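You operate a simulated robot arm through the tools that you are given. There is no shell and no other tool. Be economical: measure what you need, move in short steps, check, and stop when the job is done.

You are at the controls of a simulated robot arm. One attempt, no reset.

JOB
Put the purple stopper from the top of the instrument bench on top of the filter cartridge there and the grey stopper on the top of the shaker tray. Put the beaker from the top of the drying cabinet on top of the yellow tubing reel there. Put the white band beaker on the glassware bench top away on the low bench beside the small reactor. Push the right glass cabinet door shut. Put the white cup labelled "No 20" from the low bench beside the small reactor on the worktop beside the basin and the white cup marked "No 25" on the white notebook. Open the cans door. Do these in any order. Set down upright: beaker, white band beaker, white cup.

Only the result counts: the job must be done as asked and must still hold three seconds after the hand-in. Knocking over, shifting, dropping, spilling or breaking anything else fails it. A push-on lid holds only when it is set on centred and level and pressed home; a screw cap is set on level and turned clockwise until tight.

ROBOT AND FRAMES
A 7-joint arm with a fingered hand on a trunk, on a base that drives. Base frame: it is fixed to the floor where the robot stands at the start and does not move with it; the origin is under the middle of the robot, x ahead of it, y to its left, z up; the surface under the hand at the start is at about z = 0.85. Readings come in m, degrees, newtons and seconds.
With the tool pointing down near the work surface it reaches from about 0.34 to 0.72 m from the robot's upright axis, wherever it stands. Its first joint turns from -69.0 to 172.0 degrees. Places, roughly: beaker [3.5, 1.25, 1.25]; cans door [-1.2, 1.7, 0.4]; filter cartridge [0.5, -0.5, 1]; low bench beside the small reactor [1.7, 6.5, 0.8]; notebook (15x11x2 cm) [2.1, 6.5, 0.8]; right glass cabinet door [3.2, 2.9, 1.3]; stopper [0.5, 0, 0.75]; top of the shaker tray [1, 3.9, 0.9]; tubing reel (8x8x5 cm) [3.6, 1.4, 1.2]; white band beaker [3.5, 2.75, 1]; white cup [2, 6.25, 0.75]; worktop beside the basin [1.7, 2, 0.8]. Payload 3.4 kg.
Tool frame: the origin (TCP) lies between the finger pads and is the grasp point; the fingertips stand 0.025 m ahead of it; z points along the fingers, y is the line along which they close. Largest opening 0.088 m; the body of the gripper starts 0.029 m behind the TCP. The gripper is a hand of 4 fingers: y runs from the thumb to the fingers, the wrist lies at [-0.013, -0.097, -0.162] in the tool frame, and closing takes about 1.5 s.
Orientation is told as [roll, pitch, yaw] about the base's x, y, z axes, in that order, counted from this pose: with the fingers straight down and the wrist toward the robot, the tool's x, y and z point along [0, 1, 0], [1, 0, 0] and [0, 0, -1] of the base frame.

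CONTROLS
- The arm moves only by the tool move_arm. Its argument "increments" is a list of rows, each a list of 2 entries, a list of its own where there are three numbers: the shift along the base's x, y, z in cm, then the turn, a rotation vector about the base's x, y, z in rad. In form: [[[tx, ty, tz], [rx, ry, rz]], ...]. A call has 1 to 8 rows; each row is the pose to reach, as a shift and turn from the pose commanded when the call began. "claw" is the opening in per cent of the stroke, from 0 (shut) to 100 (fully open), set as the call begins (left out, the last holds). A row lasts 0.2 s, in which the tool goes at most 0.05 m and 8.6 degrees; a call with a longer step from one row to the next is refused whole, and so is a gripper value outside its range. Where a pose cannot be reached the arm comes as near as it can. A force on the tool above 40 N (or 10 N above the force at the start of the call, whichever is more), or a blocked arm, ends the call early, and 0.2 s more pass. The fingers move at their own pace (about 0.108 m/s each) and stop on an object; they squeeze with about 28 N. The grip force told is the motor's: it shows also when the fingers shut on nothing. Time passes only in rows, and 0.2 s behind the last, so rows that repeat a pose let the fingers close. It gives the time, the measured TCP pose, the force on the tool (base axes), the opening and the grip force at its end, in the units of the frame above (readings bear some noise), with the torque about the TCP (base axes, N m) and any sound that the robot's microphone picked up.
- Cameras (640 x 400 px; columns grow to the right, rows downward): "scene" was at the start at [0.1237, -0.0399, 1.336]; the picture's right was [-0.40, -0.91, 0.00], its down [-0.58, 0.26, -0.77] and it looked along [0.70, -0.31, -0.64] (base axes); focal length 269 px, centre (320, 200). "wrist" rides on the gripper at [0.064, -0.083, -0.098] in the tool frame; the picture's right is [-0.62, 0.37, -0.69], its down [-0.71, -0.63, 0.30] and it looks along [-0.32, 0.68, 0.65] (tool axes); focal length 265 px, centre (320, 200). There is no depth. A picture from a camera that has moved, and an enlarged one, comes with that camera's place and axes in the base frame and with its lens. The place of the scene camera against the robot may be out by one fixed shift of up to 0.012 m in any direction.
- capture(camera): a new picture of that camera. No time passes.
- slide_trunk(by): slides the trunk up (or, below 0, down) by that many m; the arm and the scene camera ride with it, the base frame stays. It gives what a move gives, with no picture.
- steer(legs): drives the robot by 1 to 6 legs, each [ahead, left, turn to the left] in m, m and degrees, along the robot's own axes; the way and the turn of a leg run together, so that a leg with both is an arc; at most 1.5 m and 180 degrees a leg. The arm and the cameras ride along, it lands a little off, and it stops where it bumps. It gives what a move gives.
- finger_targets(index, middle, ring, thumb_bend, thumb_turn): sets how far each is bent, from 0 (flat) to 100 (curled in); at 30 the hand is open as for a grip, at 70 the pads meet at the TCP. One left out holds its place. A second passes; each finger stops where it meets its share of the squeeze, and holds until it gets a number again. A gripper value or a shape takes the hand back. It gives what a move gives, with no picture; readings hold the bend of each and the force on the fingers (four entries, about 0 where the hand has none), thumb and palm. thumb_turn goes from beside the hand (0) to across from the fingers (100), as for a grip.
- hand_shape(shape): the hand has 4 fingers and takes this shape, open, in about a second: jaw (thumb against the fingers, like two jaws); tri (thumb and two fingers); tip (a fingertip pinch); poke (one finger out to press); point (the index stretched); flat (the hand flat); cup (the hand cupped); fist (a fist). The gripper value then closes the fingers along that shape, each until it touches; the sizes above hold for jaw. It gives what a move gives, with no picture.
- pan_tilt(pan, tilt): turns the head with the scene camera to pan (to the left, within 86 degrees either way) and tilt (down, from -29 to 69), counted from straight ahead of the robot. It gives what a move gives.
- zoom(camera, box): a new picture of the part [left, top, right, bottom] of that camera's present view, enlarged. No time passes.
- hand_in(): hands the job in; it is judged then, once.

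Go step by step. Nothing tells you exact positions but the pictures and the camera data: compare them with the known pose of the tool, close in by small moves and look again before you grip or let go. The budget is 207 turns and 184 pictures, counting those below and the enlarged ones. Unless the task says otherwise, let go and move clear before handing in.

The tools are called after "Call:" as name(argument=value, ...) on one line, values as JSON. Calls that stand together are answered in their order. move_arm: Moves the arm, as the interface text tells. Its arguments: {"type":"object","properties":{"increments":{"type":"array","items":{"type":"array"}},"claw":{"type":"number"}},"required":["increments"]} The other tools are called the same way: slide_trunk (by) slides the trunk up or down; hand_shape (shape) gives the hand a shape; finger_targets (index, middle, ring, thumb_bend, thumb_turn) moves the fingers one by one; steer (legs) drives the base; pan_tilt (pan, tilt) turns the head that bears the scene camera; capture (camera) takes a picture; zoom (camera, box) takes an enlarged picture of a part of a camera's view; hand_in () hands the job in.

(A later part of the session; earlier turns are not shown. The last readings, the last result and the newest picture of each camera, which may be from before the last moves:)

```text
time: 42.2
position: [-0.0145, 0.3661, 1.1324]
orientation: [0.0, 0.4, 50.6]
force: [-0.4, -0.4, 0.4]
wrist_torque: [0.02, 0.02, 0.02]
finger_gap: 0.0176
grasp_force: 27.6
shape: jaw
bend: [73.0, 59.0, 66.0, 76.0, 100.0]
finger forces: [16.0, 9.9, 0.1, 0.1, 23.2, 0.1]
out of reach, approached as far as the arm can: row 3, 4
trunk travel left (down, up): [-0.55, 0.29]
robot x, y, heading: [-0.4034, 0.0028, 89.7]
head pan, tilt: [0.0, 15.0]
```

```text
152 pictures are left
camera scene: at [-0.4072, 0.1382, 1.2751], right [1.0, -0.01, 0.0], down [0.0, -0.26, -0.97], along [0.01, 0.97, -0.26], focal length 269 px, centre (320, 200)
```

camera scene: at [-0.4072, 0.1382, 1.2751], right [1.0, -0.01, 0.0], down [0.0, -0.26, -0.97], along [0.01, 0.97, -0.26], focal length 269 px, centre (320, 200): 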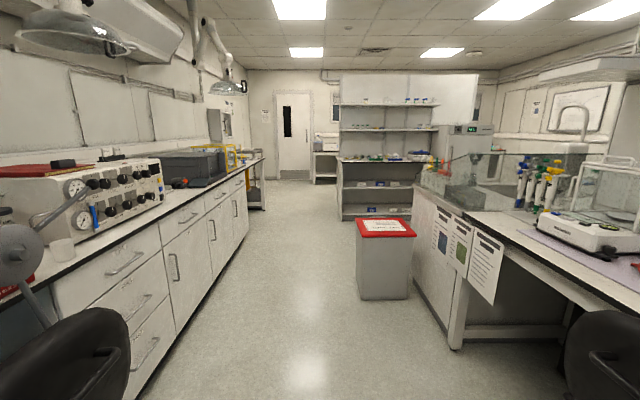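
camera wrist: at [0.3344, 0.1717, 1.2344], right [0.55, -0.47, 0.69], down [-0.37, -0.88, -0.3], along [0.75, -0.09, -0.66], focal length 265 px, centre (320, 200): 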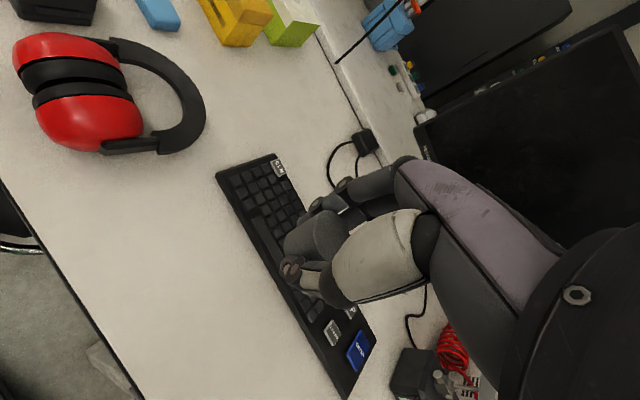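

Clear view of an aisle. I'll zoom into the middle and the left cabinets.

Call:
zoom(camera="scene", box=[320, 90, 520, 215])

Call:
zoom(camera="scene", box=[40, 150, 280, 300])

```text
3.20 times, centred on (420, 152) of scene
camera zoom: at [-0.4072, 0.1382, 1.2751], right [1.0, -0.01, 0.0], down [0.0, -0.26, -0.97], along [0.01, 0.97, -0.26], focal length 860 px, centre (0, 352)
```

zoom: 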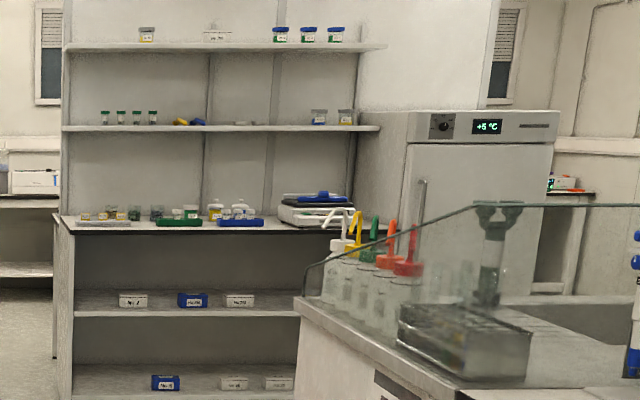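

```text
2.67 times, centred on (160, 225) of scene
camera zoom: at [-0.4072, 0.1382, 1.2751], right [1.0, -0.01, 0.0], down [0.0, -0.26, -0.97], along [0.01, 0.97, -0.26], focal length 716 px, centre (747, 133)
```

zoom: 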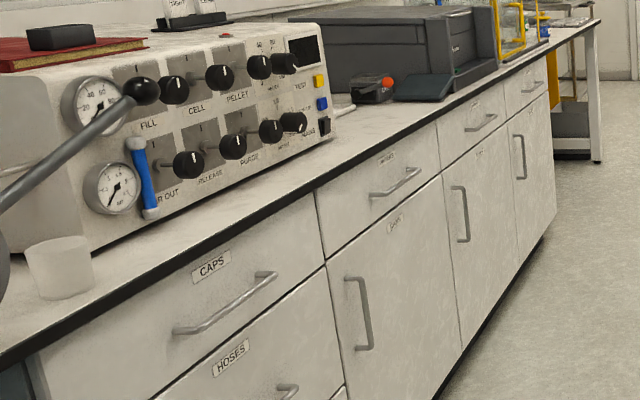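

The shaker looks to sit on the island counter at the back, past the red-topped bin. I'll shift left to clear the bin and drive ahead.

Call:
steer(legs=[[0, 0.22, 0], [1.5, 0, 0], [1.2, 0, 0]])

Call:
capture(camera="scene")

```text
time: 56.6
position: [-0.1699, 3.0686, 1.1314]
orientation: [-0.1, 0.5, 49.5]
force: [0.0, 0.6, 0.4]
wrist_torque: [0.04, 0.01, -0.05]
finger_gap: 0.0176
grasp_force: 28.4
shape: jaw
bend: [73.0, 59.0, 66.0, 76.0, 100.0]
finger forces: [16.0, 10.0, 0.1, 0.0, 23.4, 0.1]
trunk travel left (down, up): [-0.55, 0.29]
robot x, y, heading: [-0.5634, 2.7106, 88.6]
head pan, tilt: [0.0, 15.0]
```

```text
149 pictures are left
camera scene: at [-0.566, 2.8495, 1.2751], right [1.0, -0.03, 0.0], down [-0.01, -0.26, -0.97], along [0.03, 0.97, -0.26], focal length 269 px, centre (320, 200)
```

scene: 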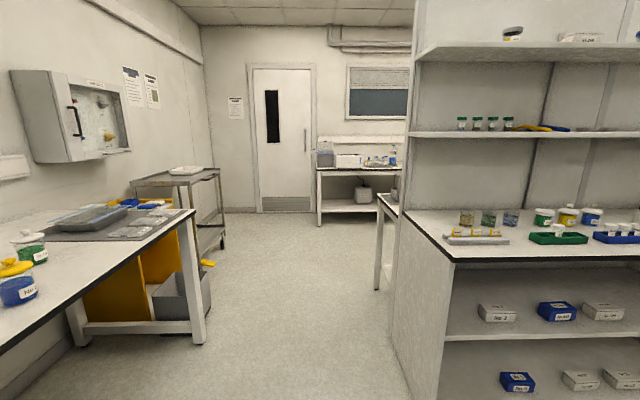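

Call:
pan_tilt(pan=-60, tilt=25)

Call:
capture(camera="scene")

```text
time: 58.0
position: [-0.1707, 3.0693, 1.1323]
orientation: [-0.1, 0.4, 49.5]
force: [-0.3, -0.7, 0.5]
wrist_torque: [0.02, 0.0, 0.0]
finger_gap: 0.0176
grasp_force: 28.0
shape: jaw
bend: [73.0, 59.0, 66.0, 76.0, 100.0]
finger forces: [16.0, 10.1, 0.1, 0.0, 23.3, 0.1]
trunk travel left (down, up): [-0.55, 0.29]
robot x, y, heading: [-0.5645, 2.7112, 88.3]
head pan, tilt: [-60.0, 25.0]
```

```text
148 pictures are left
camera scene: at [-0.4877, 2.7997, 1.2589], right [0.48, -0.88, 0.0], down [-0.37, -0.2, -0.91], along [0.8, 0.43, -0.42], focal length 269 px, centre (320, 200)
```

scene: 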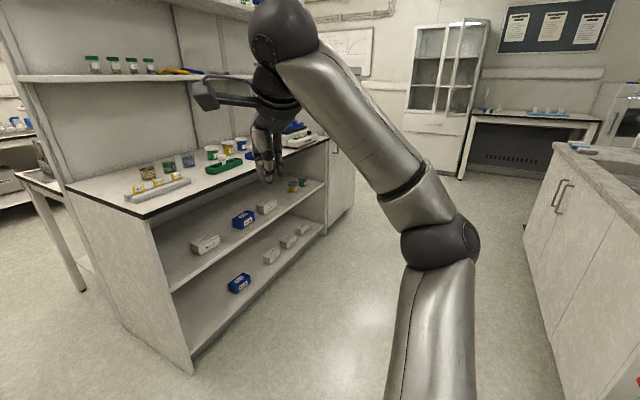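

There's an aisle between the island and the peninsula. I'll slide right along it until I'm in front of the shaker.

Call:
steer(legs=[[0, 0, 1.5], [0, -1.4, 0], [0.4, 0, 0]])

Call:
pan_tilt(pan=0, tilt=40)

Call:
capture(camera="scene")

```text
time: 67.4
position: [1.237, 3.4478, 1.1324]
orientation: [0.1, 0.5, 49.5]
force: [-0.3, -0.6, -0.5]
wrist_torque: [-0.01, -0.01, 0.03]
finger_gap: 0.0179
grasp_force: 27.8
shape: jaw
bend: [73.0, 59.0, 66.0, 76.0, 100.0]
finger forces: [15.9, 9.9, 0.0, 0.0, 23.3, 0.0]
trunk travel left (down, up): [-0.55, 0.29]
robot x, y, heading: [0.8418, 3.0889, 88.3]
head pan, tilt: [-60.0, 25.0]
```

```text
time: 68.7
position: [1.2364, 3.4452, 1.1322]
orientation: [0.0, 0.3, 49.5]
force: [-0.1, 0.7, 0.4]
wrist_torque: [0.0, -0.02, 0.01]
finger_gap: 0.0179
grasp_force: 27.8
shape: jaw
bend: [73.0, 59.0, 66.0, 76.0, 100.0]
finger forces: [15.9, 9.9, 0.0, 0.0, 23.2, 0.1]
trunk travel left (down, up): [-0.55, 0.29]
robot x, y, heading: [0.8405, 3.088, 88.4]
head pan, tilt: [0.0, 40.0]
```

```text
147 pictures are left
camera scene: at [0.8405, 3.2185, 1.2356], right [1.0, -0.03, 0.0], down [-0.02, -0.64, -0.77], along [0.02, 0.77, -0.64], focal length 269 px, centre (320, 200)
```

scene: 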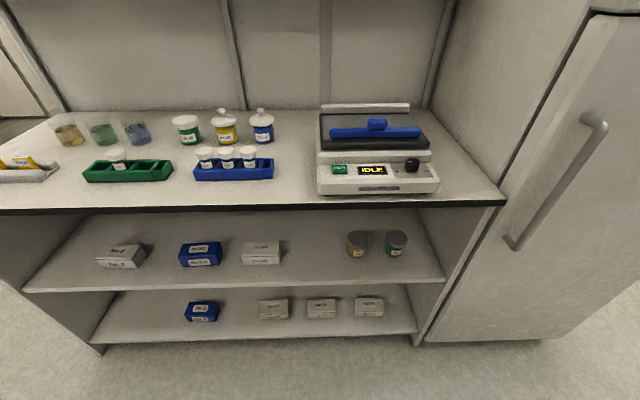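

Call:
zoom(camera="scene", box=[300, 90, 460, 200])

```text
3.64 times, centred on (380, 145) of scene
camera zoom: at [0.8405, 3.2185, 1.2356], right [1.0, -0.03, 0.0], down [-0.02, -0.64, -0.77], along [0.02, 0.77, -0.64], focal length 977 px, centre (102, 400)
```

zoom: 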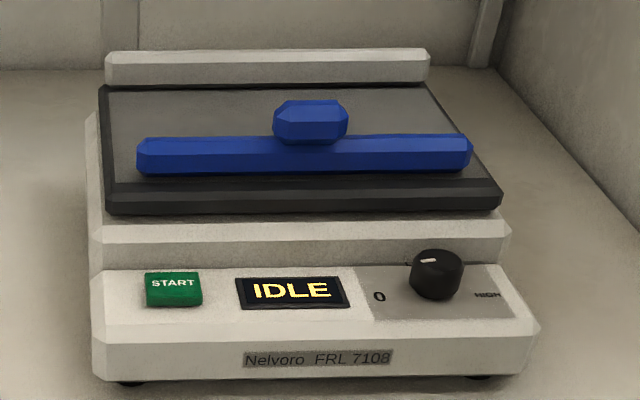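

The stopper should go on the mat behind the blue bar, around [0.93, 3.985]. First I'll bring the hand in front of the robot.

Call:
move_arm(increments=[[[-4.5, 0, 0], [0, 0, 0.07]], [[-9, 0, 0], [0, 0, 0.14]], [[-13.5, 0, 0], [0, 0, 0.21]], [[-18, 0, 0], [0, 0, 0.28]], [[-22.5, 1, 0], [0, 0, 0.35]], [[-27, 2, 0], [0, 0, 0.42]], [[-31, 3, 0], [0, 0, 0.49]], [[-33, 4, 0], [0, 0, 0.55]]])

Call:
steer(legs=[[0.26, 0, 1.5]])

Call:
capture(camera="wrist")

Call:
capture(camera="scene")

```text
time: 70.5
position: [0.9066, 3.4857, 1.1349]
orientation: [0.0, 0.5, 81.0]
force: [-0.1, -0.1, -0.3]
wrist_torque: [-0.02, -0.02, -0.02]
finger_gap: 0.0173
grasp_force: 28.2
shape: jaw
bend: [73.0, 60.0, 66.0, 77.0, 100.0]
finger forces: [16.9, 9.8, 0.0, 0.1, 23.1, 0.1]
trunk travel left (down, up): [-0.55, 0.29]
robot x, y, heading: [0.8391, 3.0886, 88.4]
head pan, tilt: [0.0, 40.0]
```

```text
time: 72.4
position: [0.9008, 3.7533, 1.1328]
orientation: [0.0, 0.5, 82.4]
force: [0.3, -0.2, 0.4]
wrist_torque: [-0.01, 0.0, -0.02]
finger_gap: 0.0176
grasp_force: 28.2
shape: jaw
bend: [73.0, 60.0, 66.0, 77.0, 100.0]
finger forces: [16.9, 9.9, 0.0, 0.0, 23.1, 0.0]
trunk travel left (down, up): [-0.55, 0.29]
robot x, y, heading: [0.8451, 3.3523, 89.7]
head pan, tilt: [0.0, 40.0]
```

```text
145 pictures are left
camera wrist: at [0.8263, 3.6797, 1.2322], right [0.66, 0.29, 0.69], down [0.62, -0.72, -0.3], along [0.41, 0.63, -0.66], focal length 265 px, centre (320, 200)
```

wrist: 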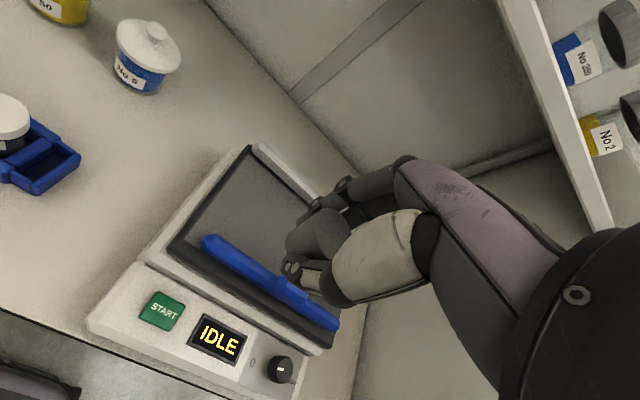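

```text
144 pictures are left
camera scene: at [0.8416, 3.4841, 1.2355], right [1.0, 0.0, 0.0], down [0.0, -0.64, -0.77], along [0.0, 0.77, -0.64], focal length 269 px, centre (320, 200)
```

scene: 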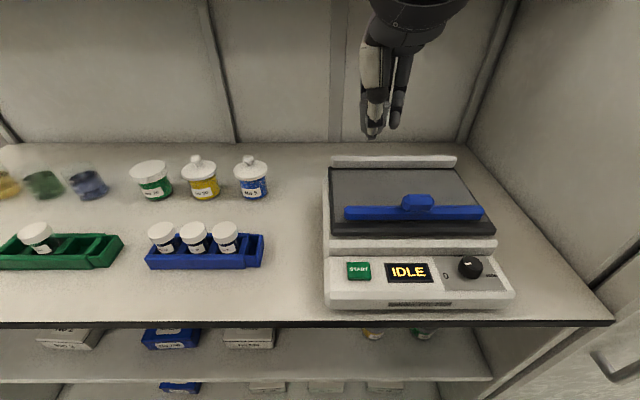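

The mat is about z = 0.95 and free between y ≈ 3.81 and 3.93. I'll move above [0.925, 3.865] and check.

Call:
move_arm(increments=[[[0.8, 4, 0], [0, 0, 0]], [[1.6, 8, 0], [0, 0, 0]], [[2.4, 11.2, -2], [0, 0, 0]], [[2.4, 11.2, -6], [0, 0, 0]], [[2.4, 11.2, -9], [0, 0, 0]], [[2.4, 11.2, -9], [0, 0, 0]]])

Call:
capture(camera="wrist")

Call:
zoom(camera="scene", box=[300, 100, 540, 250])

```text
time: 73.8
position: [0.925, 3.8624, 1.0421]
orientation: [0.0, 0.4, 82.4]
force: [0.4, 0.4, -0.9]
wrist_torque: [0.03, -0.03, -0.03]
finger_gap: 0.0176
grasp_force: 27.8
shape: jaw
bend: [73.0, 60.0, 66.0, 77.0, 100.0]
finger forces: [16.9, 10.2, 0.0, 0.0, 23.1, 0.0]
trunk travel left (down, up): [-0.55, 0.29]
robot x, y, heading: [0.8461, 3.3563, 89.8]
head pan, tilt: [0.0, 40.0]
```

```text
143 pictures are left
camera wrist: at [0.851, 3.7897, 1.1418], right [0.66, 0.29, 0.69], down [0.62, -0.72, -0.3], along [0.41, 0.63, -0.66], focal length 265 px, centre (320, 200)
```

wrist: 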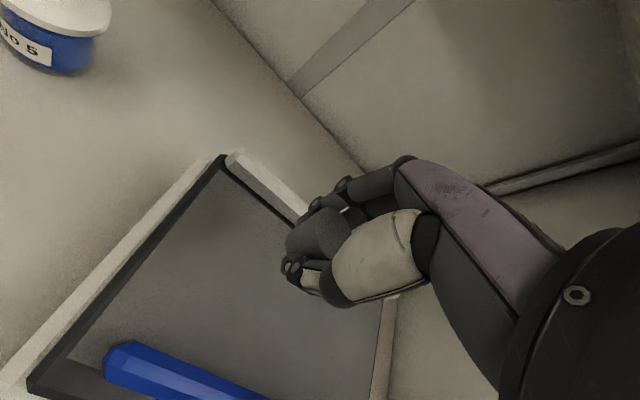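

```text
2.67 times, centred on (420, 175) of scene
camera zoom: at [0.8414, 3.483, 1.2356], right [1.0, 0.0, 0.0], down [0.0, -0.64, -0.77], along [0.0, 0.77, -0.64], focal length 716 px, centre (53, 267)
```

zoom: 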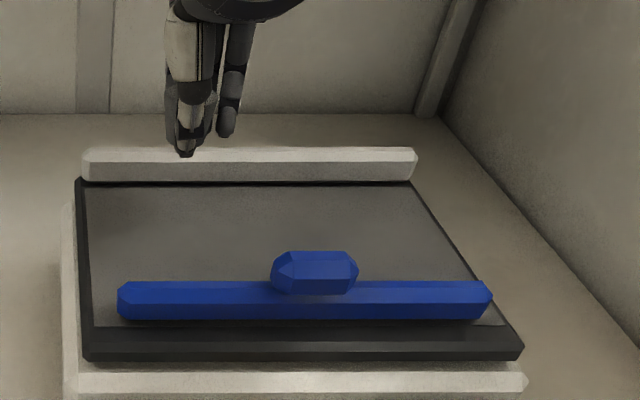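

The point below the stopper falls well within the free mat. I'll lower to just above it.

Call:
move_arm(increments=[[[0, 0, -2], [0, 0, 0]], [[0, 0, -4], [0, 0, 0]], [[0, 0, -5], [0, 0, 0]], [[0, 0, -5.3], [0, 0, 0]]])

Call:
capture(camera="wrist")

Call:
zoom(camera="scene", box=[320, 110, 440, 220])

```text
time: 74.8
position: [0.925, 3.8643, 0.9906]
orientation: [-0.1, 0.4, 82.4]
force: [0.6, 0.6, 0.0]
wrist_torque: [-0.01, -0.01, 0.02]
finger_gap: 0.0175
grasp_force: 28.2
shape: jaw
bend: [73.0, 60.0, 66.0, 77.0, 100.0]
finger forces: [16.9, 10.4, 0.0, 0.0, 23.1, 0.0]
trunk travel left (down, up): [-0.55, 0.29]
robot x, y, heading: [0.8438, 3.3551, 89.7]
head pan, tilt: [0.0, 40.0]
```

```text
141 pictures are left
camera wrist: at [0.8505, 3.7912, 1.0901], right [0.66, 0.29, 0.69], down [0.62, -0.72, -0.3], along [0.41, 0.63, -0.66], focal length 265 px, centre (320, 200)
```

wrist: 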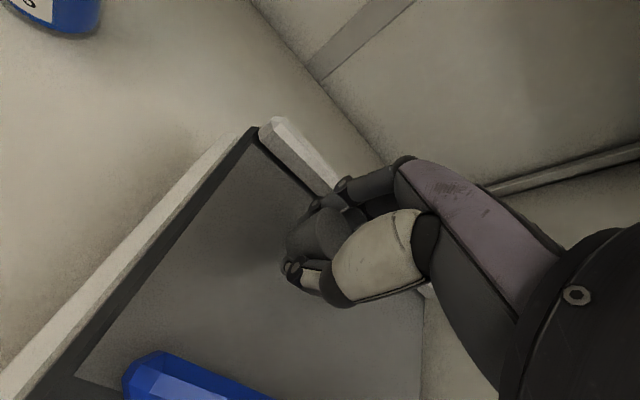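

```text
3.64 times, centred on (380, 165) of scene
camera zoom: at [0.8415, 3.4833, 1.2356], right [1.0, 0.0, 0.0], down [0.0, -0.64, -0.77], along [0.0, 0.77, -0.64], focal length 977 px, centre (102, 327)
```

zoom: 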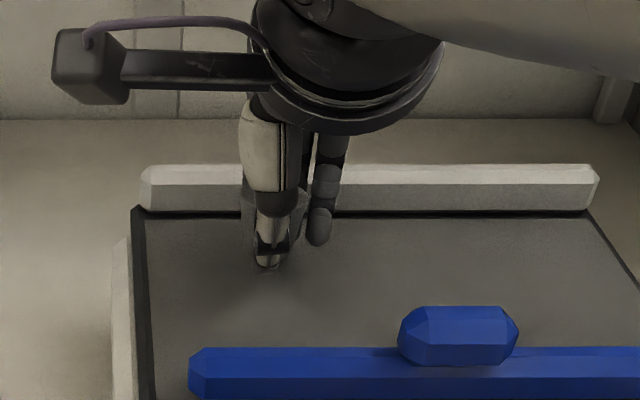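

Close to the mat. I'll shift 8 mm away from the rear rail and lower gently until contact.

Call:
move_arm(increments=[[[0, -0.8, -0.2], [0, 0, 0]], [[0, -0.8, -0.4], [0, 0, 0]], [[0, -0.8, -0.6], [0, 0, 0]], [[0, -0.8, -0.8], [0, 0, 0]], [[0, -0.8, -1.0], [0, 0, 0]]])

```text
time: 76.0
position: [0.9254, 3.8563, 0.9812]
orientation: [-0.1, 0.4, 82.4]
force: [-0.5, 0.4, -0.5]
wrist_torque: [0.01, -0.03, -0.02]
finger_gap: 0.0178
grasp_force: 27.7
shape: jaw
bend: [73.0, 60.0, 66.0, 77.0, 100.0]
finger forces: [16.9, 10.2, 0.1, 0.0, 23.1, 0.0]
trunk travel left (down, up): [-0.55, 0.29]
robot x, y, heading: [0.8444, 3.3533, 89.7]
head pan, tilt: [0.0, 40.0]
```

Call:
move_arm(increments=[[[0, 0, -0.2], [0, 0, 0]], [[0, 0, -0.4], [0, 0, 0]], [[0, 0, -0.6], [0, 0, 0]], [[0, 0, -0.8], [0, 0, 0]]])

Call:
capture(camera="wrist")

```text
time: 77.0
position: [0.9246, 3.8569, 0.9741]
orientation: [0.0, 0.4, 82.4]
force: [0.0, 0.6, 4.6]
wrist_torque: [0.03, 0.0, -0.02]
finger_gap: 0.0178
grasp_force: 27.8
shape: jaw
bend: [73.0, 60.0, 66.0, 77.0, 100.0]
finger forces: [21.7, 11.0, 0.1, 0.1, 23.4, 0.0]
trunk travel left (down, up): [-0.55, 0.29]
robot x, y, heading: [0.8429, 3.3547, 89.7]
head pan, tilt: [0.0, 40.0]
```

```text
139 pictures are left
camera wrist: at [0.8502, 3.7826, 1.0726], right [0.66, 0.29, 0.69], down [0.62, -0.72, -0.3], along [0.41, 0.63, -0.66], focal length 265 px, centre (320, 200)
```

wrist: 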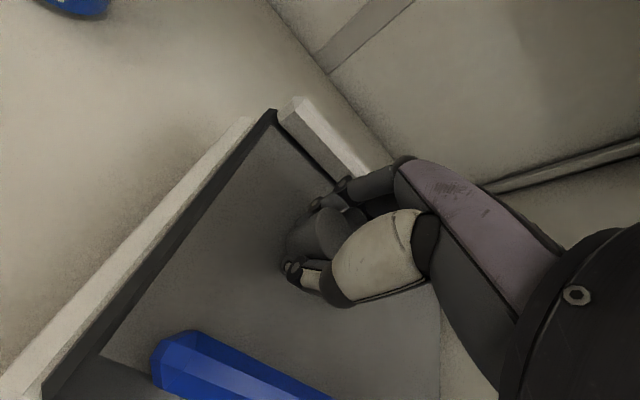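

Contact at 4.6 N. I'll open partway and rise.

Call:
move_arm(increments=[[[0, 0, 0.1], [0, 0, 0]], [[0, 0, 0.1], [0, 0, 0]], [[0, 0, 0.1], [0, 0, 0]], [[0, 0, 0.1], [0, 0, 0]]], claw=60)

Call:
move_arm(increments=[[[0, 0, 2], [0, 0, 0]], [[0, 0, 5], [0, 0, 0]], [[0, -1, 9], [0, 0, 0]], [[0, -3, 13], [0, 0, 0]], [[0, -5, 16], [0, 0, 0]]], claw=60)

Call:
zoom(camera="scene", box=[300, 100, 540, 250])

```text
time: 78.0
position: [0.9245, 3.8559, 0.9736]
orientation: [0.0, 0.5, 82.4]
force: [-0.4, 0.3, -0.5]
wrist_torque: [0.01, -0.04, 0.01]
finger_gap: 0.0526
grasp_force: 0.1
shape: jaw
bend: [29.0, 41.0, 37.0, 65.0, 100.0]
finger forces: [0.0, 0.1, 0.1, 0.1, 0.0, 0.0]
trunk travel left (down, up): [-0.55, 0.29]
robot x, y, heading: [0.8426, 3.354, 89.8]
head pan, tilt: [0.0, 40.0]
```

```text
time: 79.2
position: [0.9245, 3.8054, 1.1341]
orientation: [0.0, 0.5, 82.4]
force: [-0.4, 0.5, 0.1]
wrist_torque: [0.0, 0.0, 0.0]
finger_gap: 0.0526
grasp_force: 0.1
shape: jaw
bend: [29.0, 41.0, 37.0, 65.0, 100.0]
finger forces: [0.0, 0.1, 0.0, 0.0, 0.0, 0.1]
trunk travel left (down, up): [-0.55, 0.29]
robot x, y, heading: [0.8472, 3.3526, 89.8]
head pan, tilt: [0.0, 40.0]
```

```text
2.67 times, centred on (420, 175) of scene
camera zoom: at [0.8414, 3.4829, 1.2356], right [1.0, 0.0, 0.0], down [0.0, -0.64, -0.77], along [0.0, 0.77, -0.64], focal length 716 px, centre (53, 267)
```

zoom: 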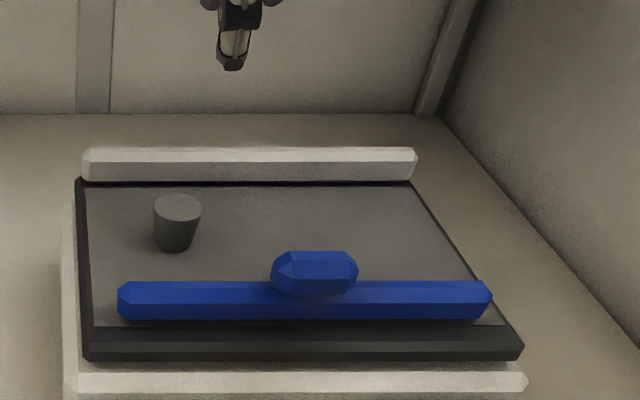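

The grey stopper stands on the tray. Next is the glassware area: I'll back off, turn right, and put the arm to the side for a view.

Call:
steer(legs=[[-0.42, 0, 0], [0, 0, -90]])

Call:
capture(camera="scene")

```text
time: 85.5
position: [1.2988, 2.8649, 1.1333]
orientation: [-0.1, 0.5, -5.6]
force: [0.3, -0.2, 0.8]
wrist_torque: [0.0, -0.03, -0.04]
finger_gap: 0.0524
grasp_force: 0.0
shape: jaw
bend: [29.0, 41.0, 37.0, 65.0, 100.0]
finger forces: [0.0, 0.0, 0.0, 0.0, 0.0, 0.0]
trunk travel left (down, up): [-0.55, 0.29]
robot x, y, heading: [0.8447, 2.9348, 1.9]
head pan, tilt: [0.0, 40.0]
```

```text
137 pictures are left
camera scene: at [0.9745, 2.9283, 1.2356], right [0.03, -1.0, 0.0], down [-0.64, -0.02, -0.77], along [0.77, 0.02, -0.64], focal length 269 px, centre (320, 200)
```

scene: 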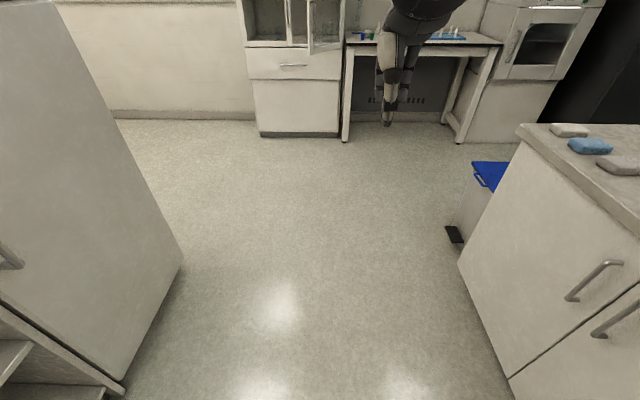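

Call:
steer(legs=[[1.4, 0, -2]])

Call:
pan_tilt(pan=0, tilt=15)

Call:
capture(camera="scene")

```text
time: 92.5
position: [2.6959, 2.8709, 1.1334]
orientation: [0.0, 0.4, -7.3]
force: [0.1, -0.1, -1.0]
wrist_torque: [-0.01, 0.01, -0.01]
finger_gap: 0.0525
grasp_force: 0.2
shape: jaw
bend: [29.0, 41.0, 37.0, 65.0, 100.0]
finger forces: [0.1, 0.1, 0.0, 0.1, 0.0, 0.1]
trunk travel left (down, up): [-0.55, 0.29]
robot x, y, heading: [2.2442, 2.9504, 0.0]
head pan, tilt: [0.0, 40.0]
```

```text
time: 93.4
position: [2.6941, 2.8713, 1.1332]
orientation: [0.0, 0.4, -7.4]
force: [-0.4, 0.4, 0.0]
wrist_torque: [0.02, 0.0, 0.0]
finger_gap: 0.0525
grasp_force: 0.0
shape: jaw
bend: [29.0, 41.0, 37.0, 65.0, 100.0]
finger forces: [0.0, 0.1, 0.0, 0.1, 0.0, 0.0]
trunk travel left (down, up): [-0.55, 0.29]
robot x, y, heading: [2.2423, 2.9501, 0.1]
head pan, tilt: [0.0, 15.0]
```

```text
136 pictures are left
camera scene: at [2.3815, 2.9442, 1.275], right [0.0, -1.0, 0.0], down [-0.26, 0.0, -0.97], along [0.97, 0.0, -0.26], focal length 269 px, centre (320, 200)
```

scene: 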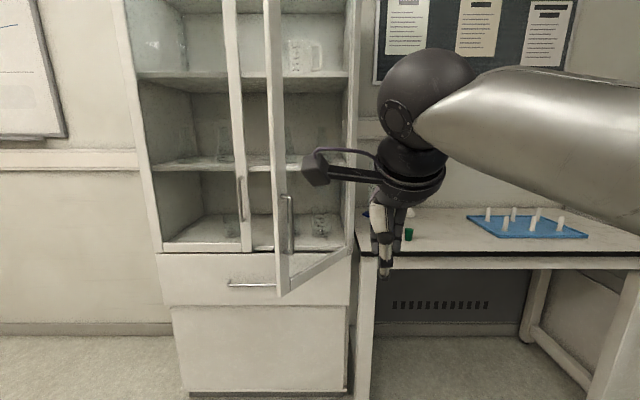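

The right door stands about 50° open: hinge near [3.43, 2.84], free edge near [3.13, 3.07]. I'll tuck the arm right and drive closer to push it from outside.

Call:
move_arm(increments=[[[-2, -4, 2], [0, 0, -0.05]], [[-4, -8, 4], [0, 0, -0.1]], [[-6, -12, 6], [0, 0, -0.15]], [[-8, -16, 8], [0, 0, -0.2]], [[-9, -20, 10], [0, 0, -0.25]], [[-9, -22, 10], [0, 0, -0.25]]], claw=0)

Call:
steer(legs=[[0.45, 0, 0]])

Call:
capture(camera="scene")

```text
time: 94.8
position: [2.604, 2.6509, 1.2327]
orientation: [-0.1, 0.4, -21.6]
force: [-0.3, 0.8, 0.3]
wrist_torque: [0.0, -0.01, 0.0]
finger_gap: 0.0
grasp_force: 28.4
shape: jaw
bend: [70.0, 70.0, 70.0, 40.0, 100.0]
finger forces: [0.0, 0.0, 0.0, 0.0, 0.0, 0.1]
trunk travel left (down, up): [-0.55, 0.29]
robot x, y, heading: [2.2429, 2.9503, -0.2]
head pan, tilt: [0.0, 15.0]
```

```text
time: 97.5
position: [3.0455, 2.6519, 1.2321]
orientation: [0.0, 0.4, -21.6]
force: [0.2, -0.6, -0.4]
wrist_torque: [-0.02, 0.01, 0.0]
finger_gap: 0.0001
grasp_force: 28.0
shape: jaw
bend: [70.0, 70.0, 70.0, 40.0, 100.0]
finger forces: [0.0, 0.0, 0.1, 0.0, 0.0, 0.0]
trunk travel left (down, up): [-0.55, 0.29]
robot x, y, heading: [2.6831, 2.9468, -0.0]
head pan, tilt: [0.0, 15.0]
```

```text
135 pictures are left
camera scene: at [2.8228, 2.9439, 1.275], right [0.0, -1.0, 0.0], down [-0.26, 0.0, -0.97], along [0.97, 0.0, -0.26], focal length 269 px, centre (320, 200)
```

scene: 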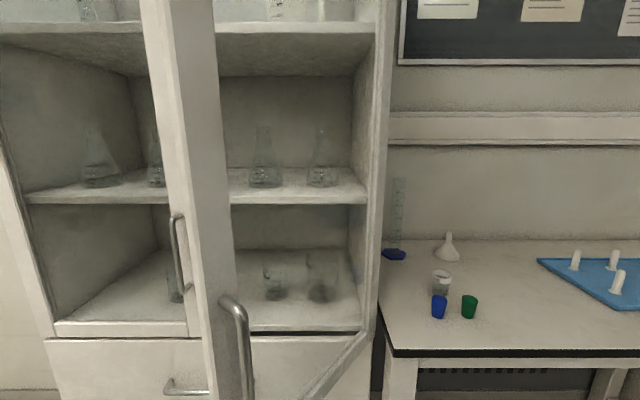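

I'll drive slightly closer, then bring the closed hand to the outside of the door with its finger backs leading.

Call:
steer(legs=[[0.08, 0, 0]])

Call:
move_arm(increments=[[[-1, 3, 0], [0, 0, 0.12]], [[-2, 7, 0], [0, 0, 0.24]], [[-3, 11, 0], [0, 0, 0.36]], [[-3, 15, 0], [0, 0, 0.48]], [[-3, 19, 0], [0, 0, 0.6]], [[-2, 23, 0], [0, 0, 0.72]], [[-1, 26, 0], [0, 0, 0.84]], [[-1, 26, 0], [0, 0, 0.9]]], claw=0)

Call:
capture(camera="scene")

Call:
capture(camera="wrist")

```text
time: 98.5
position: [3.127, 2.6519, 1.233]
orientation: [-0.1, 0.5, -21.4]
force: [-2.0, -0.8, -0.1]
wrist_torque: [0.01, -0.04, 0.04]
finger_gap: 0.0001
grasp_force: 28.3
shape: jaw
bend: [70.0, 70.0, 70.0, 40.0, 100.0]
finger forces: [0.1, 0.1, 0.0, 0.1, 0.0, 0.0]
trunk travel left (down, up): [-0.55, 0.29]
robot x, y, heading: [2.7599, 2.9477, -0.1]
head pan, tilt: [0.0, 15.0]
```

```text
time: 100.3
position: [3.1177, 2.9126, 1.2328]
orientation: [0.0, 0.4, 30.2]
force: [0.5, 0.5, 0.9]
wrist_torque: [0.0, -0.01, 0.01]
finger_gap: 0.0001
grasp_force: 27.9
shape: jaw
bend: [70.0, 70.0, 70.0, 40.0, 100.0]
finger forces: [0.1, 0.0, 0.0, 0.1, 0.1, 0.0]
trunk travel left (down, up): [-0.55, 0.29]
robot x, y, heading: [2.7617, 2.9537, -0.2]
head pan, tilt: [0.0, 15.0]
```

```text
134 pictures are left
camera scene: at [2.9024, 2.9435, 1.2751], right [0.0, -1.0, 0.0], down [-0.26, 0.0, -0.97], along [0.97, 0.0, -0.26], focal length 269 px, centre (320, 200)
```

scene: 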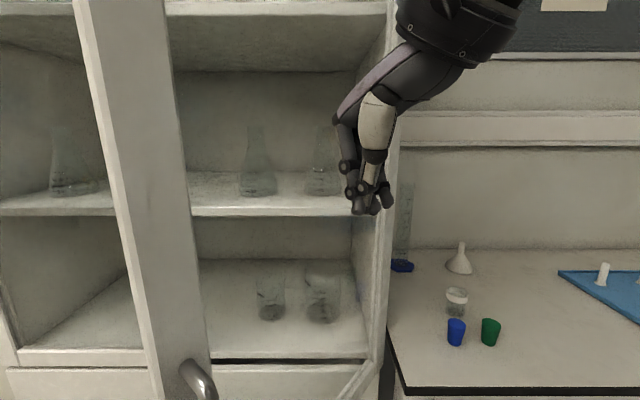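

```text
133 pictures are left
camera wrist: at [3.0137, 2.9263, 1.3318], right [0.63, -0.35, 0.69], down [-0.19, -0.93, -0.3], along [0.75, 0.06, -0.66], focal length 265 px, centre (320, 200)
```

wrist: 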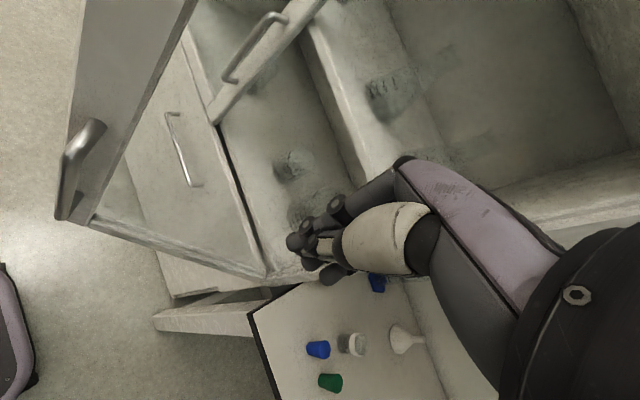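

The door's opaque stile is at the free edge. I'll push on it along its arc.

Call:
move_arm(increments=[[[-2, 2, 0], [0, 0, 0]], [[-3, 3.5, 0], [0, 0, 0]], [[-0.8, 6.5, 0], [0, 0, 0]], [[1.4, 9.8, 0], [0, 0, 0]], [[3.8, 13.3, 0], [0, 0, 0]], [[5.8, 15.7, 0], [0, 0, 0]], [[7.7, 17.8, 0], [0, 0, 0]]], claw=0)

Call:
capture(camera="scene")

Call:
capture(camera="wrist")

```text
time: 101.9
position: [3.1801, 3.0768, 1.2228]
orientation: [0.5, -0.4, 29.7]
force: [0.2, 0.4, 0.0]
wrist_torque: [-0.02, -0.02, -0.03]
finger_gap: 0.0
grasp_force: 28.0
shape: jaw
bend: [70.0, 70.0, 70.0, 40.0, 100.0]
finger forces: [0.1, 0.0, 0.1, 0.0, 0.0, 0.0]
out of reach, approached as far as the arm can: row 6, 7
trunk travel left (down, up): [-0.55, 0.29]
robot x, y, heading: [2.7667, 2.9496, -0.0]
head pan, tilt: [0.0, 15.0]
```

```text
132 pictures are left
camera scene: at [2.9026, 2.9447, 1.2751], right [0.0, -1.0, 0.0], down [-0.26, 0.0, -0.97], along [0.97, 0.0, -0.26], focal length 269 px, centre (320, 200)
```

scene: 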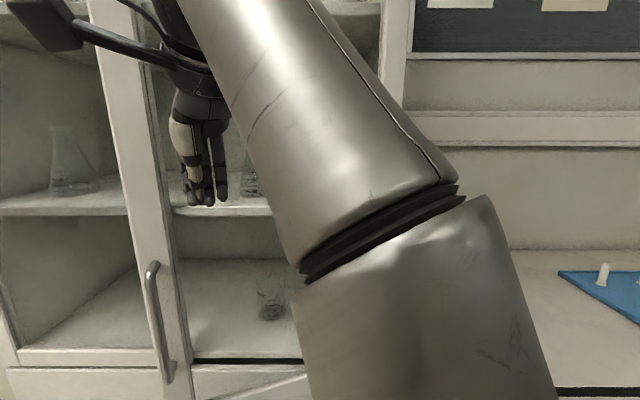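

```text
131 pictures are left
camera wrist: at [3.0749, 3.09, 1.3208], right [0.63, -0.36, 0.69], down [-0.19, -0.93, -0.32], along [0.76, 0.07, -0.65], focal length 265 px, centre (320, 200)
```

wrist: 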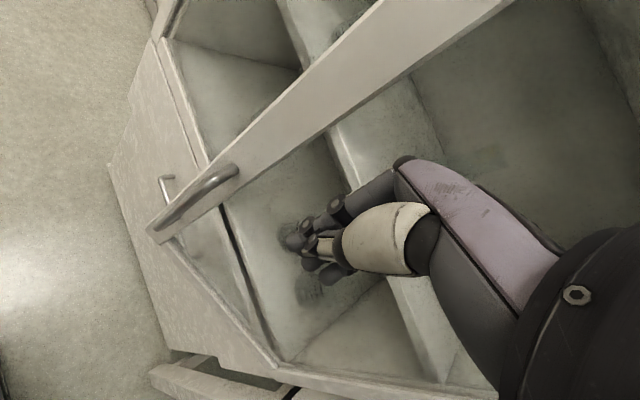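

The door is moving but the arm is at its reach limit. I'll push on by driving the base along the arc.

Call:
steer(legs=[[0.06, 0.05, 0], [0.055, 0.03, 0]])

Call:
capture(camera="scene")

Call:
capture(camera="wrist")

```text
time: 103.5
position: [3.2971, 3.158, 1.2194]
orientation: [0.7, -0.1, 29.7]
force: [0.6, -0.3, -0.3]
wrist_torque: [-0.01, -0.02, -0.03]
finger_gap: 0.0002
grasp_force: 28.2
shape: jaw
bend: [70.0, 70.0, 70.0, 41.0, 100.0]
finger forces: [0.0, 0.0, 0.0, 0.1, 0.1, 0.0]
trunk travel left (down, up): [-0.55, 0.29]
robot x, y, heading: [2.8774, 3.0313, 0.1]
head pan, tilt: [0.0, 15.0]
```

```text
130 pictures are left
camera scene: at [3.0175, 3.0263, 1.275], right [0.0, -1.0, 0.0], down [-0.26, 0.0, -0.97], along [0.97, 0.0, -0.26], focal length 269 px, centre (320, 200)
```

scene: 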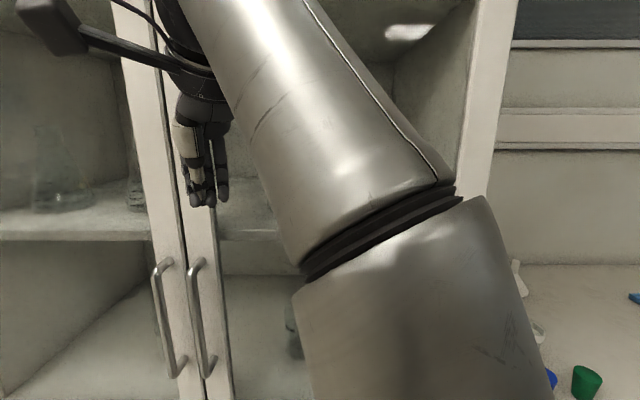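

```text
129 pictures are left
camera wrist: at [3.1925, 3.1716, 1.319], right [0.63, -0.36, 0.69], down [-0.19, -0.93, -0.31], along [0.75, 0.07, -0.66], focal length 265 px, centre (320, 200)
```

wrist: 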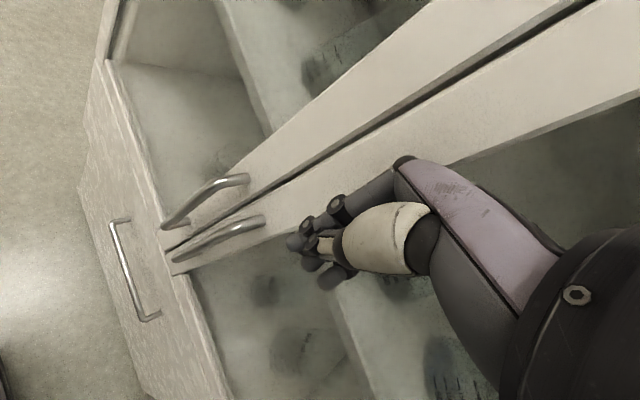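

Nearly shut. A bit more forward with the arm.

Call:
move_arm(increments=[[[1, 0.2, 0], [0, 0, 0]], [[2, 0.4, 0], [0, 0, 0]], [[3, 0.6, 0], [0, 0, 0]], [[4, 0.6, 0], [0, 0, 0]], [[5, 0.6, 0], [0, 0, 0]], [[6, 0.6, 0], [0, 0, 0]]], claw=0)

Call:
capture(camera="wrist")

```text
time: 105.0
position: [3.3099, 3.1583, 1.208]
orientation: [0.5, -0.4, 30.4]
force: [-31.6, -0.6, -1.0]
wrist_torque: [0.03, -1.55, -0.34]
finger_gap: 0.0
grasp_force: 27.7
shape: jaw
bend: [70.0, 70.0, 70.0, 41.0, 100.0]
finger forces: [0.0, 0.0, 30.8, 0.0, 0.0, 0.0]
out of reach, approached as far as the arm can: row 1, 2, 3, 4, 5, 6
trunk travel left (down, up): [-0.55, 0.29]
robot x, y, heading: [2.8778, 3.0337, 0.2]
head pan, tilt: [0.0, 15.0]
stopped in row 6: the force on the tool passed its limit at 65 N (the readings are from after the stop); the commanded pose is now the measured one
```

```text
128 pictures are left
camera wrist: at [3.2035, 3.1705, 1.3061], right [0.63, -0.36, 0.69], down [-0.18, -0.93, -0.32], along [0.76, 0.07, -0.65], focal length 265 px, centre (320, 200)
```

wrist: 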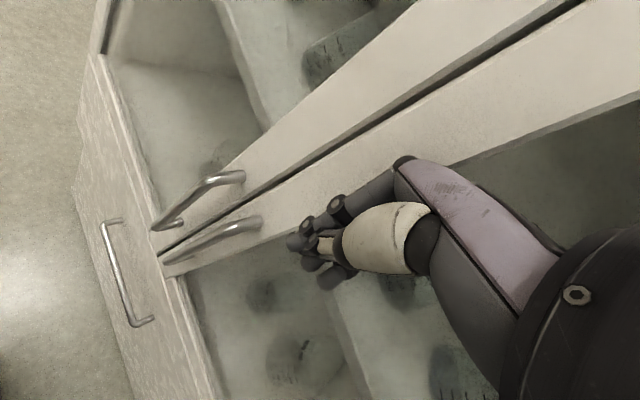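

The force rose to a stop and the doors look flush. I'll back away and verify.

Call:
steer(legs=[[-0.15, 0, 0]])

Call:
move_arm(increments=[[[-1, -4, 0], [0, 0, -0.1]], [[-2, -8, 0], [0, 0, -0.2]], [[-3, -12, 0], [0, 0, -0.3]], [[-4, -16, 0], [0, 0, -0.4]], [[-5, -20, 0], [0, 0, -0.5]], [[-5, -24, 0], [0, 0, -0.6]], [[-5, -28, 0], [0, 0, -0.7]], [[-5, -32, 0], [0, 0, -0.8]]], claw=100)

Call:
capture(camera="scene")

```text
time: 106.3
position: [3.1726, 3.1553, 1.2033]
orientation: [0.7, 0.0, 30.0]
force: [0.3, -0.6, 0.6]
wrist_torque: [-0.04, 0.03, 0.01]
finger_gap: 0.0
grasp_force: 27.7
shape: jaw
bend: [70.0, 70.0, 70.0, 41.0, 100.0]
finger forces: [0.0, 0.1, 0.0, 0.0, 0.1, 0.0]
trunk travel left (down, up): [-0.55, 0.29]
robot x, y, heading: [2.7251, 3.0278, 0.2]
head pan, tilt: [0.0, 15.0]
```

```text
time: 108.1
position: [3.1244, 2.8342, 1.2039]
orientation: [0.7, -0.1, -15.9]
force: [-0.1, 0.2, -0.4]
wrist_torque: [0.0, 0.02, 0.0]
finger_gap: 0.0877
grasp_force: 0.1
shape: jaw
bend: [30.0, 30.0, 30.0, 30.0, 98.0]
finger forces: [0.0, 0.1, 0.0, 0.1, 0.0, 0.1]
trunk travel left (down, up): [-0.55, 0.29]
robot x, y, heading: [2.7263, 3.0327, 0.2]
head pan, tilt: [0.0, 15.0]
```

```text
127 pictures are left
camera scene: at [2.8667, 3.0243, 1.2751], right [0.0, -1.0, 0.0], down [-0.26, 0.0, -0.97], along [0.97, 0.0, -0.26], focal length 269 px, centre (320, 200)
```

scene: 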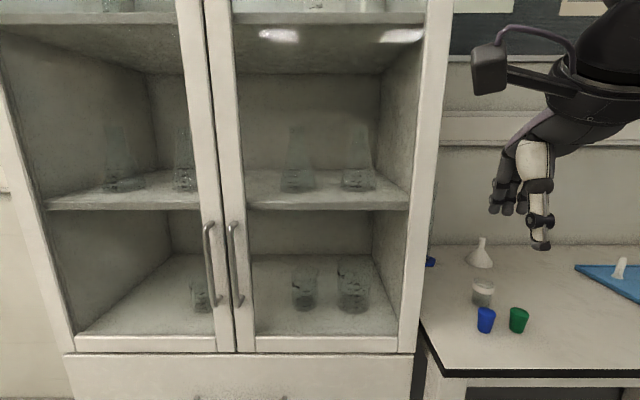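

The door is shut. Now the white-band beaker on the bench at the right; zooming.

Call:
zoom(camera="scene", box=[420, 220, 580, 350])

Call:
capture(camera="wrist")

```text
3.08 times, centred on (500, 285) of scene
camera zoom: at [2.8667, 3.0243, 1.2751], right [0.0, -1.0, 0.0], down [-0.26, 0.0, -0.97], along [0.97, 0.0, -0.26], focal length 827 px, centre (-234, -62)
```

zoom: 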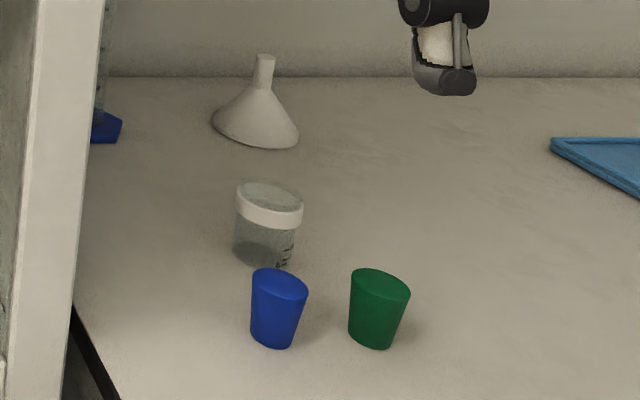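

```text
125 pictures are left
camera wrist: at [3.0611, 2.9183, 1.3018], right [0.18, -0.71, 0.68], down [-0.8, -0.51, -0.32], along [0.57, -0.49, -0.66], focal length 265 px, centre (320, 200)
```

wrist: 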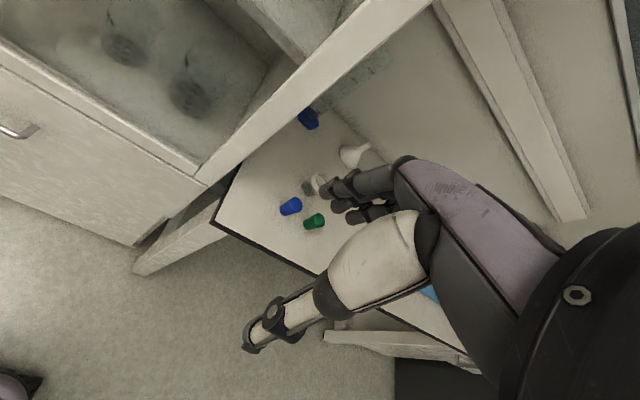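

The beaker is about [3.45, 2.62], 5.4 cm wide and 5 cm tall on a bench at z ≈ 0.85, with blue and green stoppers just in front. I'll drive to face it.

Call:
steer(legs=[[0, -0.33, 0], [0.18, 0, 0]])

Call:
pan_tilt(pan=0, tilt=45)

Call:
capture(camera="scene")

Call:
capture(camera="wrist")

```text
time: 111.4
position: [3.3047, 2.5084, 1.2025]
orientation: [0.8, -0.1, -15.8]
force: [0.0, 0.9, 0.6]
wrist_torque: [0.03, 0.03, 0.02]
finger_gap: 0.0876
grasp_force: 0.0
shape: jaw
bend: [30.0, 30.0, 30.0, 30.0, 98.0]
finger forces: [0.0, 0.0, 0.1, 0.0, 0.0, 0.1]
trunk travel left (down, up): [-0.55, 0.29]
robot x, y, heading: [2.9079, 2.7008, 0.3]
head pan, tilt: [0.0, 15.0]
```

```text
time: 112.3
position: [3.3021, 2.5076, 1.2044]
orientation: [0.8, 0.0, -15.7]
force: [0.4, -0.1, -0.2]
wrist_torque: [-0.03, -0.01, 0.0]
finger_gap: 0.0877
grasp_force: 0.0
shape: jaw
bend: [30.0, 30.0, 30.0, 30.0, 98.0]
finger forces: [0.1, 0.0, 0.0, 0.0, 0.0, 0.0]
trunk travel left (down, up): [-0.55, 0.29]
robot x, y, heading: [2.9103, 2.6998, 0.1]
head pan, tilt: [0.0, 45.0]
```

```text
124 pictures are left
camera scene: at [3.0338, 2.6969, 1.2284], right [0.0, -1.0, 0.0], down [-0.71, 0.0, -0.71], along [0.71, 0.0, -0.71], focal length 269 px, centre (320, 200)
```

scene: 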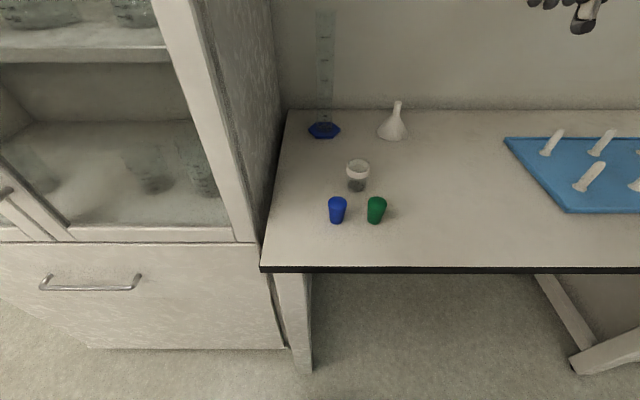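

```text
123 pictures are left
camera wrist: at [3.2401, 2.5911, 1.3019], right [0.18, -0.71, 0.68], down [-0.8, -0.51, -0.31], along [0.57, -0.49, -0.66], focal length 265 px, centre (320, 200)
```

wrist: 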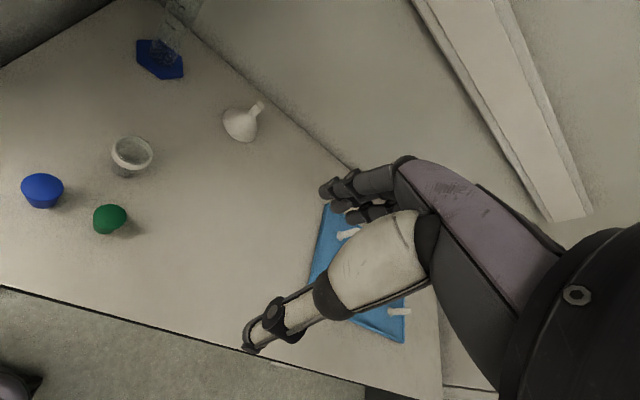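

Both views agree: beaker at [3.457, 2.625]. I'll go above it.

Call:
move_arm(increments=[[[3, 3, 0], [0, 0, 0.06]], [[6.5, 6, 0], [-0.01, 0, 0.12]], [[10, 9, 0], [-0.013, 0, 0.19]], [[13.5, 11.7, 0], [-0.013, 0, 0.19]], [[15.5, 11.7, -4], [-0.013, 0, 0.19]], [[15.5, 11.7, -9], [-0.013, 0, 0.19]], [[15.5, 11.7, -14], [-0.013, 0, 0.19]], [[15.5, 11.7, -18], [-0.013, 0, 0.19]]], claw=100)

Call:
capture(camera="wrist")

Call:
capture(camera="scene")

```text
time: 114.2
position: [3.4554, 2.6263, 1.0231]
orientation: [0.1, -0.3, -4.9]
force: [-0.3, 0.1, 0.2]
wrist_torque: [0.03, -0.01, -0.02]
finger_gap: 0.0879
grasp_force: 0.1
shape: jaw
bend: [30.0, 30.0, 30.0, 30.0, 98.0]
finger forces: [0.0, 0.1, 0.0, 0.0, 0.0, 0.0]
trunk travel left (down, up): [-0.55, 0.29]
robot x, y, heading: [2.9034, 2.6998, 0.2]
head pan, tilt: [0.0, 45.0]
```

```text
122 pictures are left
camera wrist: at [3.3785, 2.6969, 1.1213], right [0.31, -0.65, 0.69], down [-0.69, -0.66, -0.31], along [0.66, -0.38, -0.65], focal length 265 px, centre (320, 200)
```

wrist: 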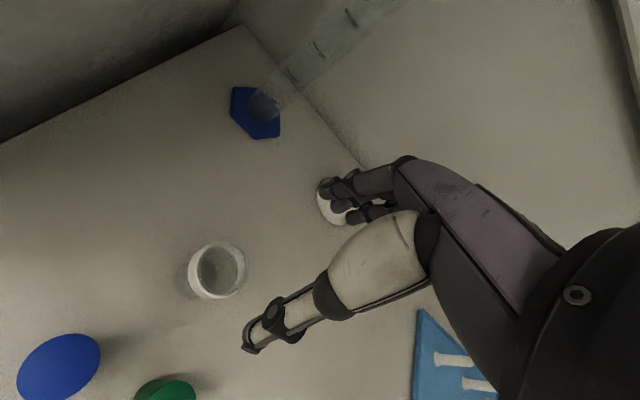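

```text
121 pictures are left
camera scene: at [3.0341, 2.6972, 1.2283], right [0.0, -1.0, 0.0], down [-0.71, 0.0, -0.71], along [0.71, 0.0, -0.71], focal length 269 px, centre (320, 200)
```

scene: 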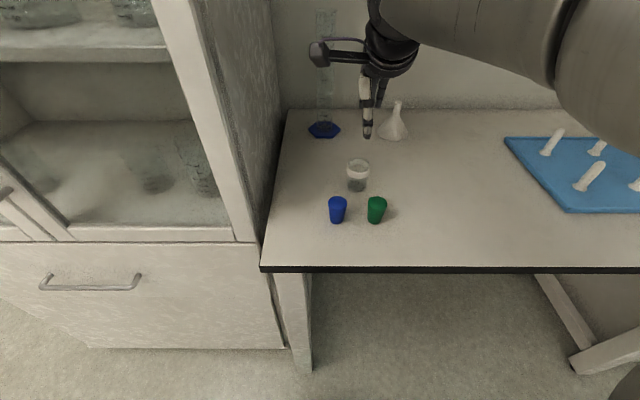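

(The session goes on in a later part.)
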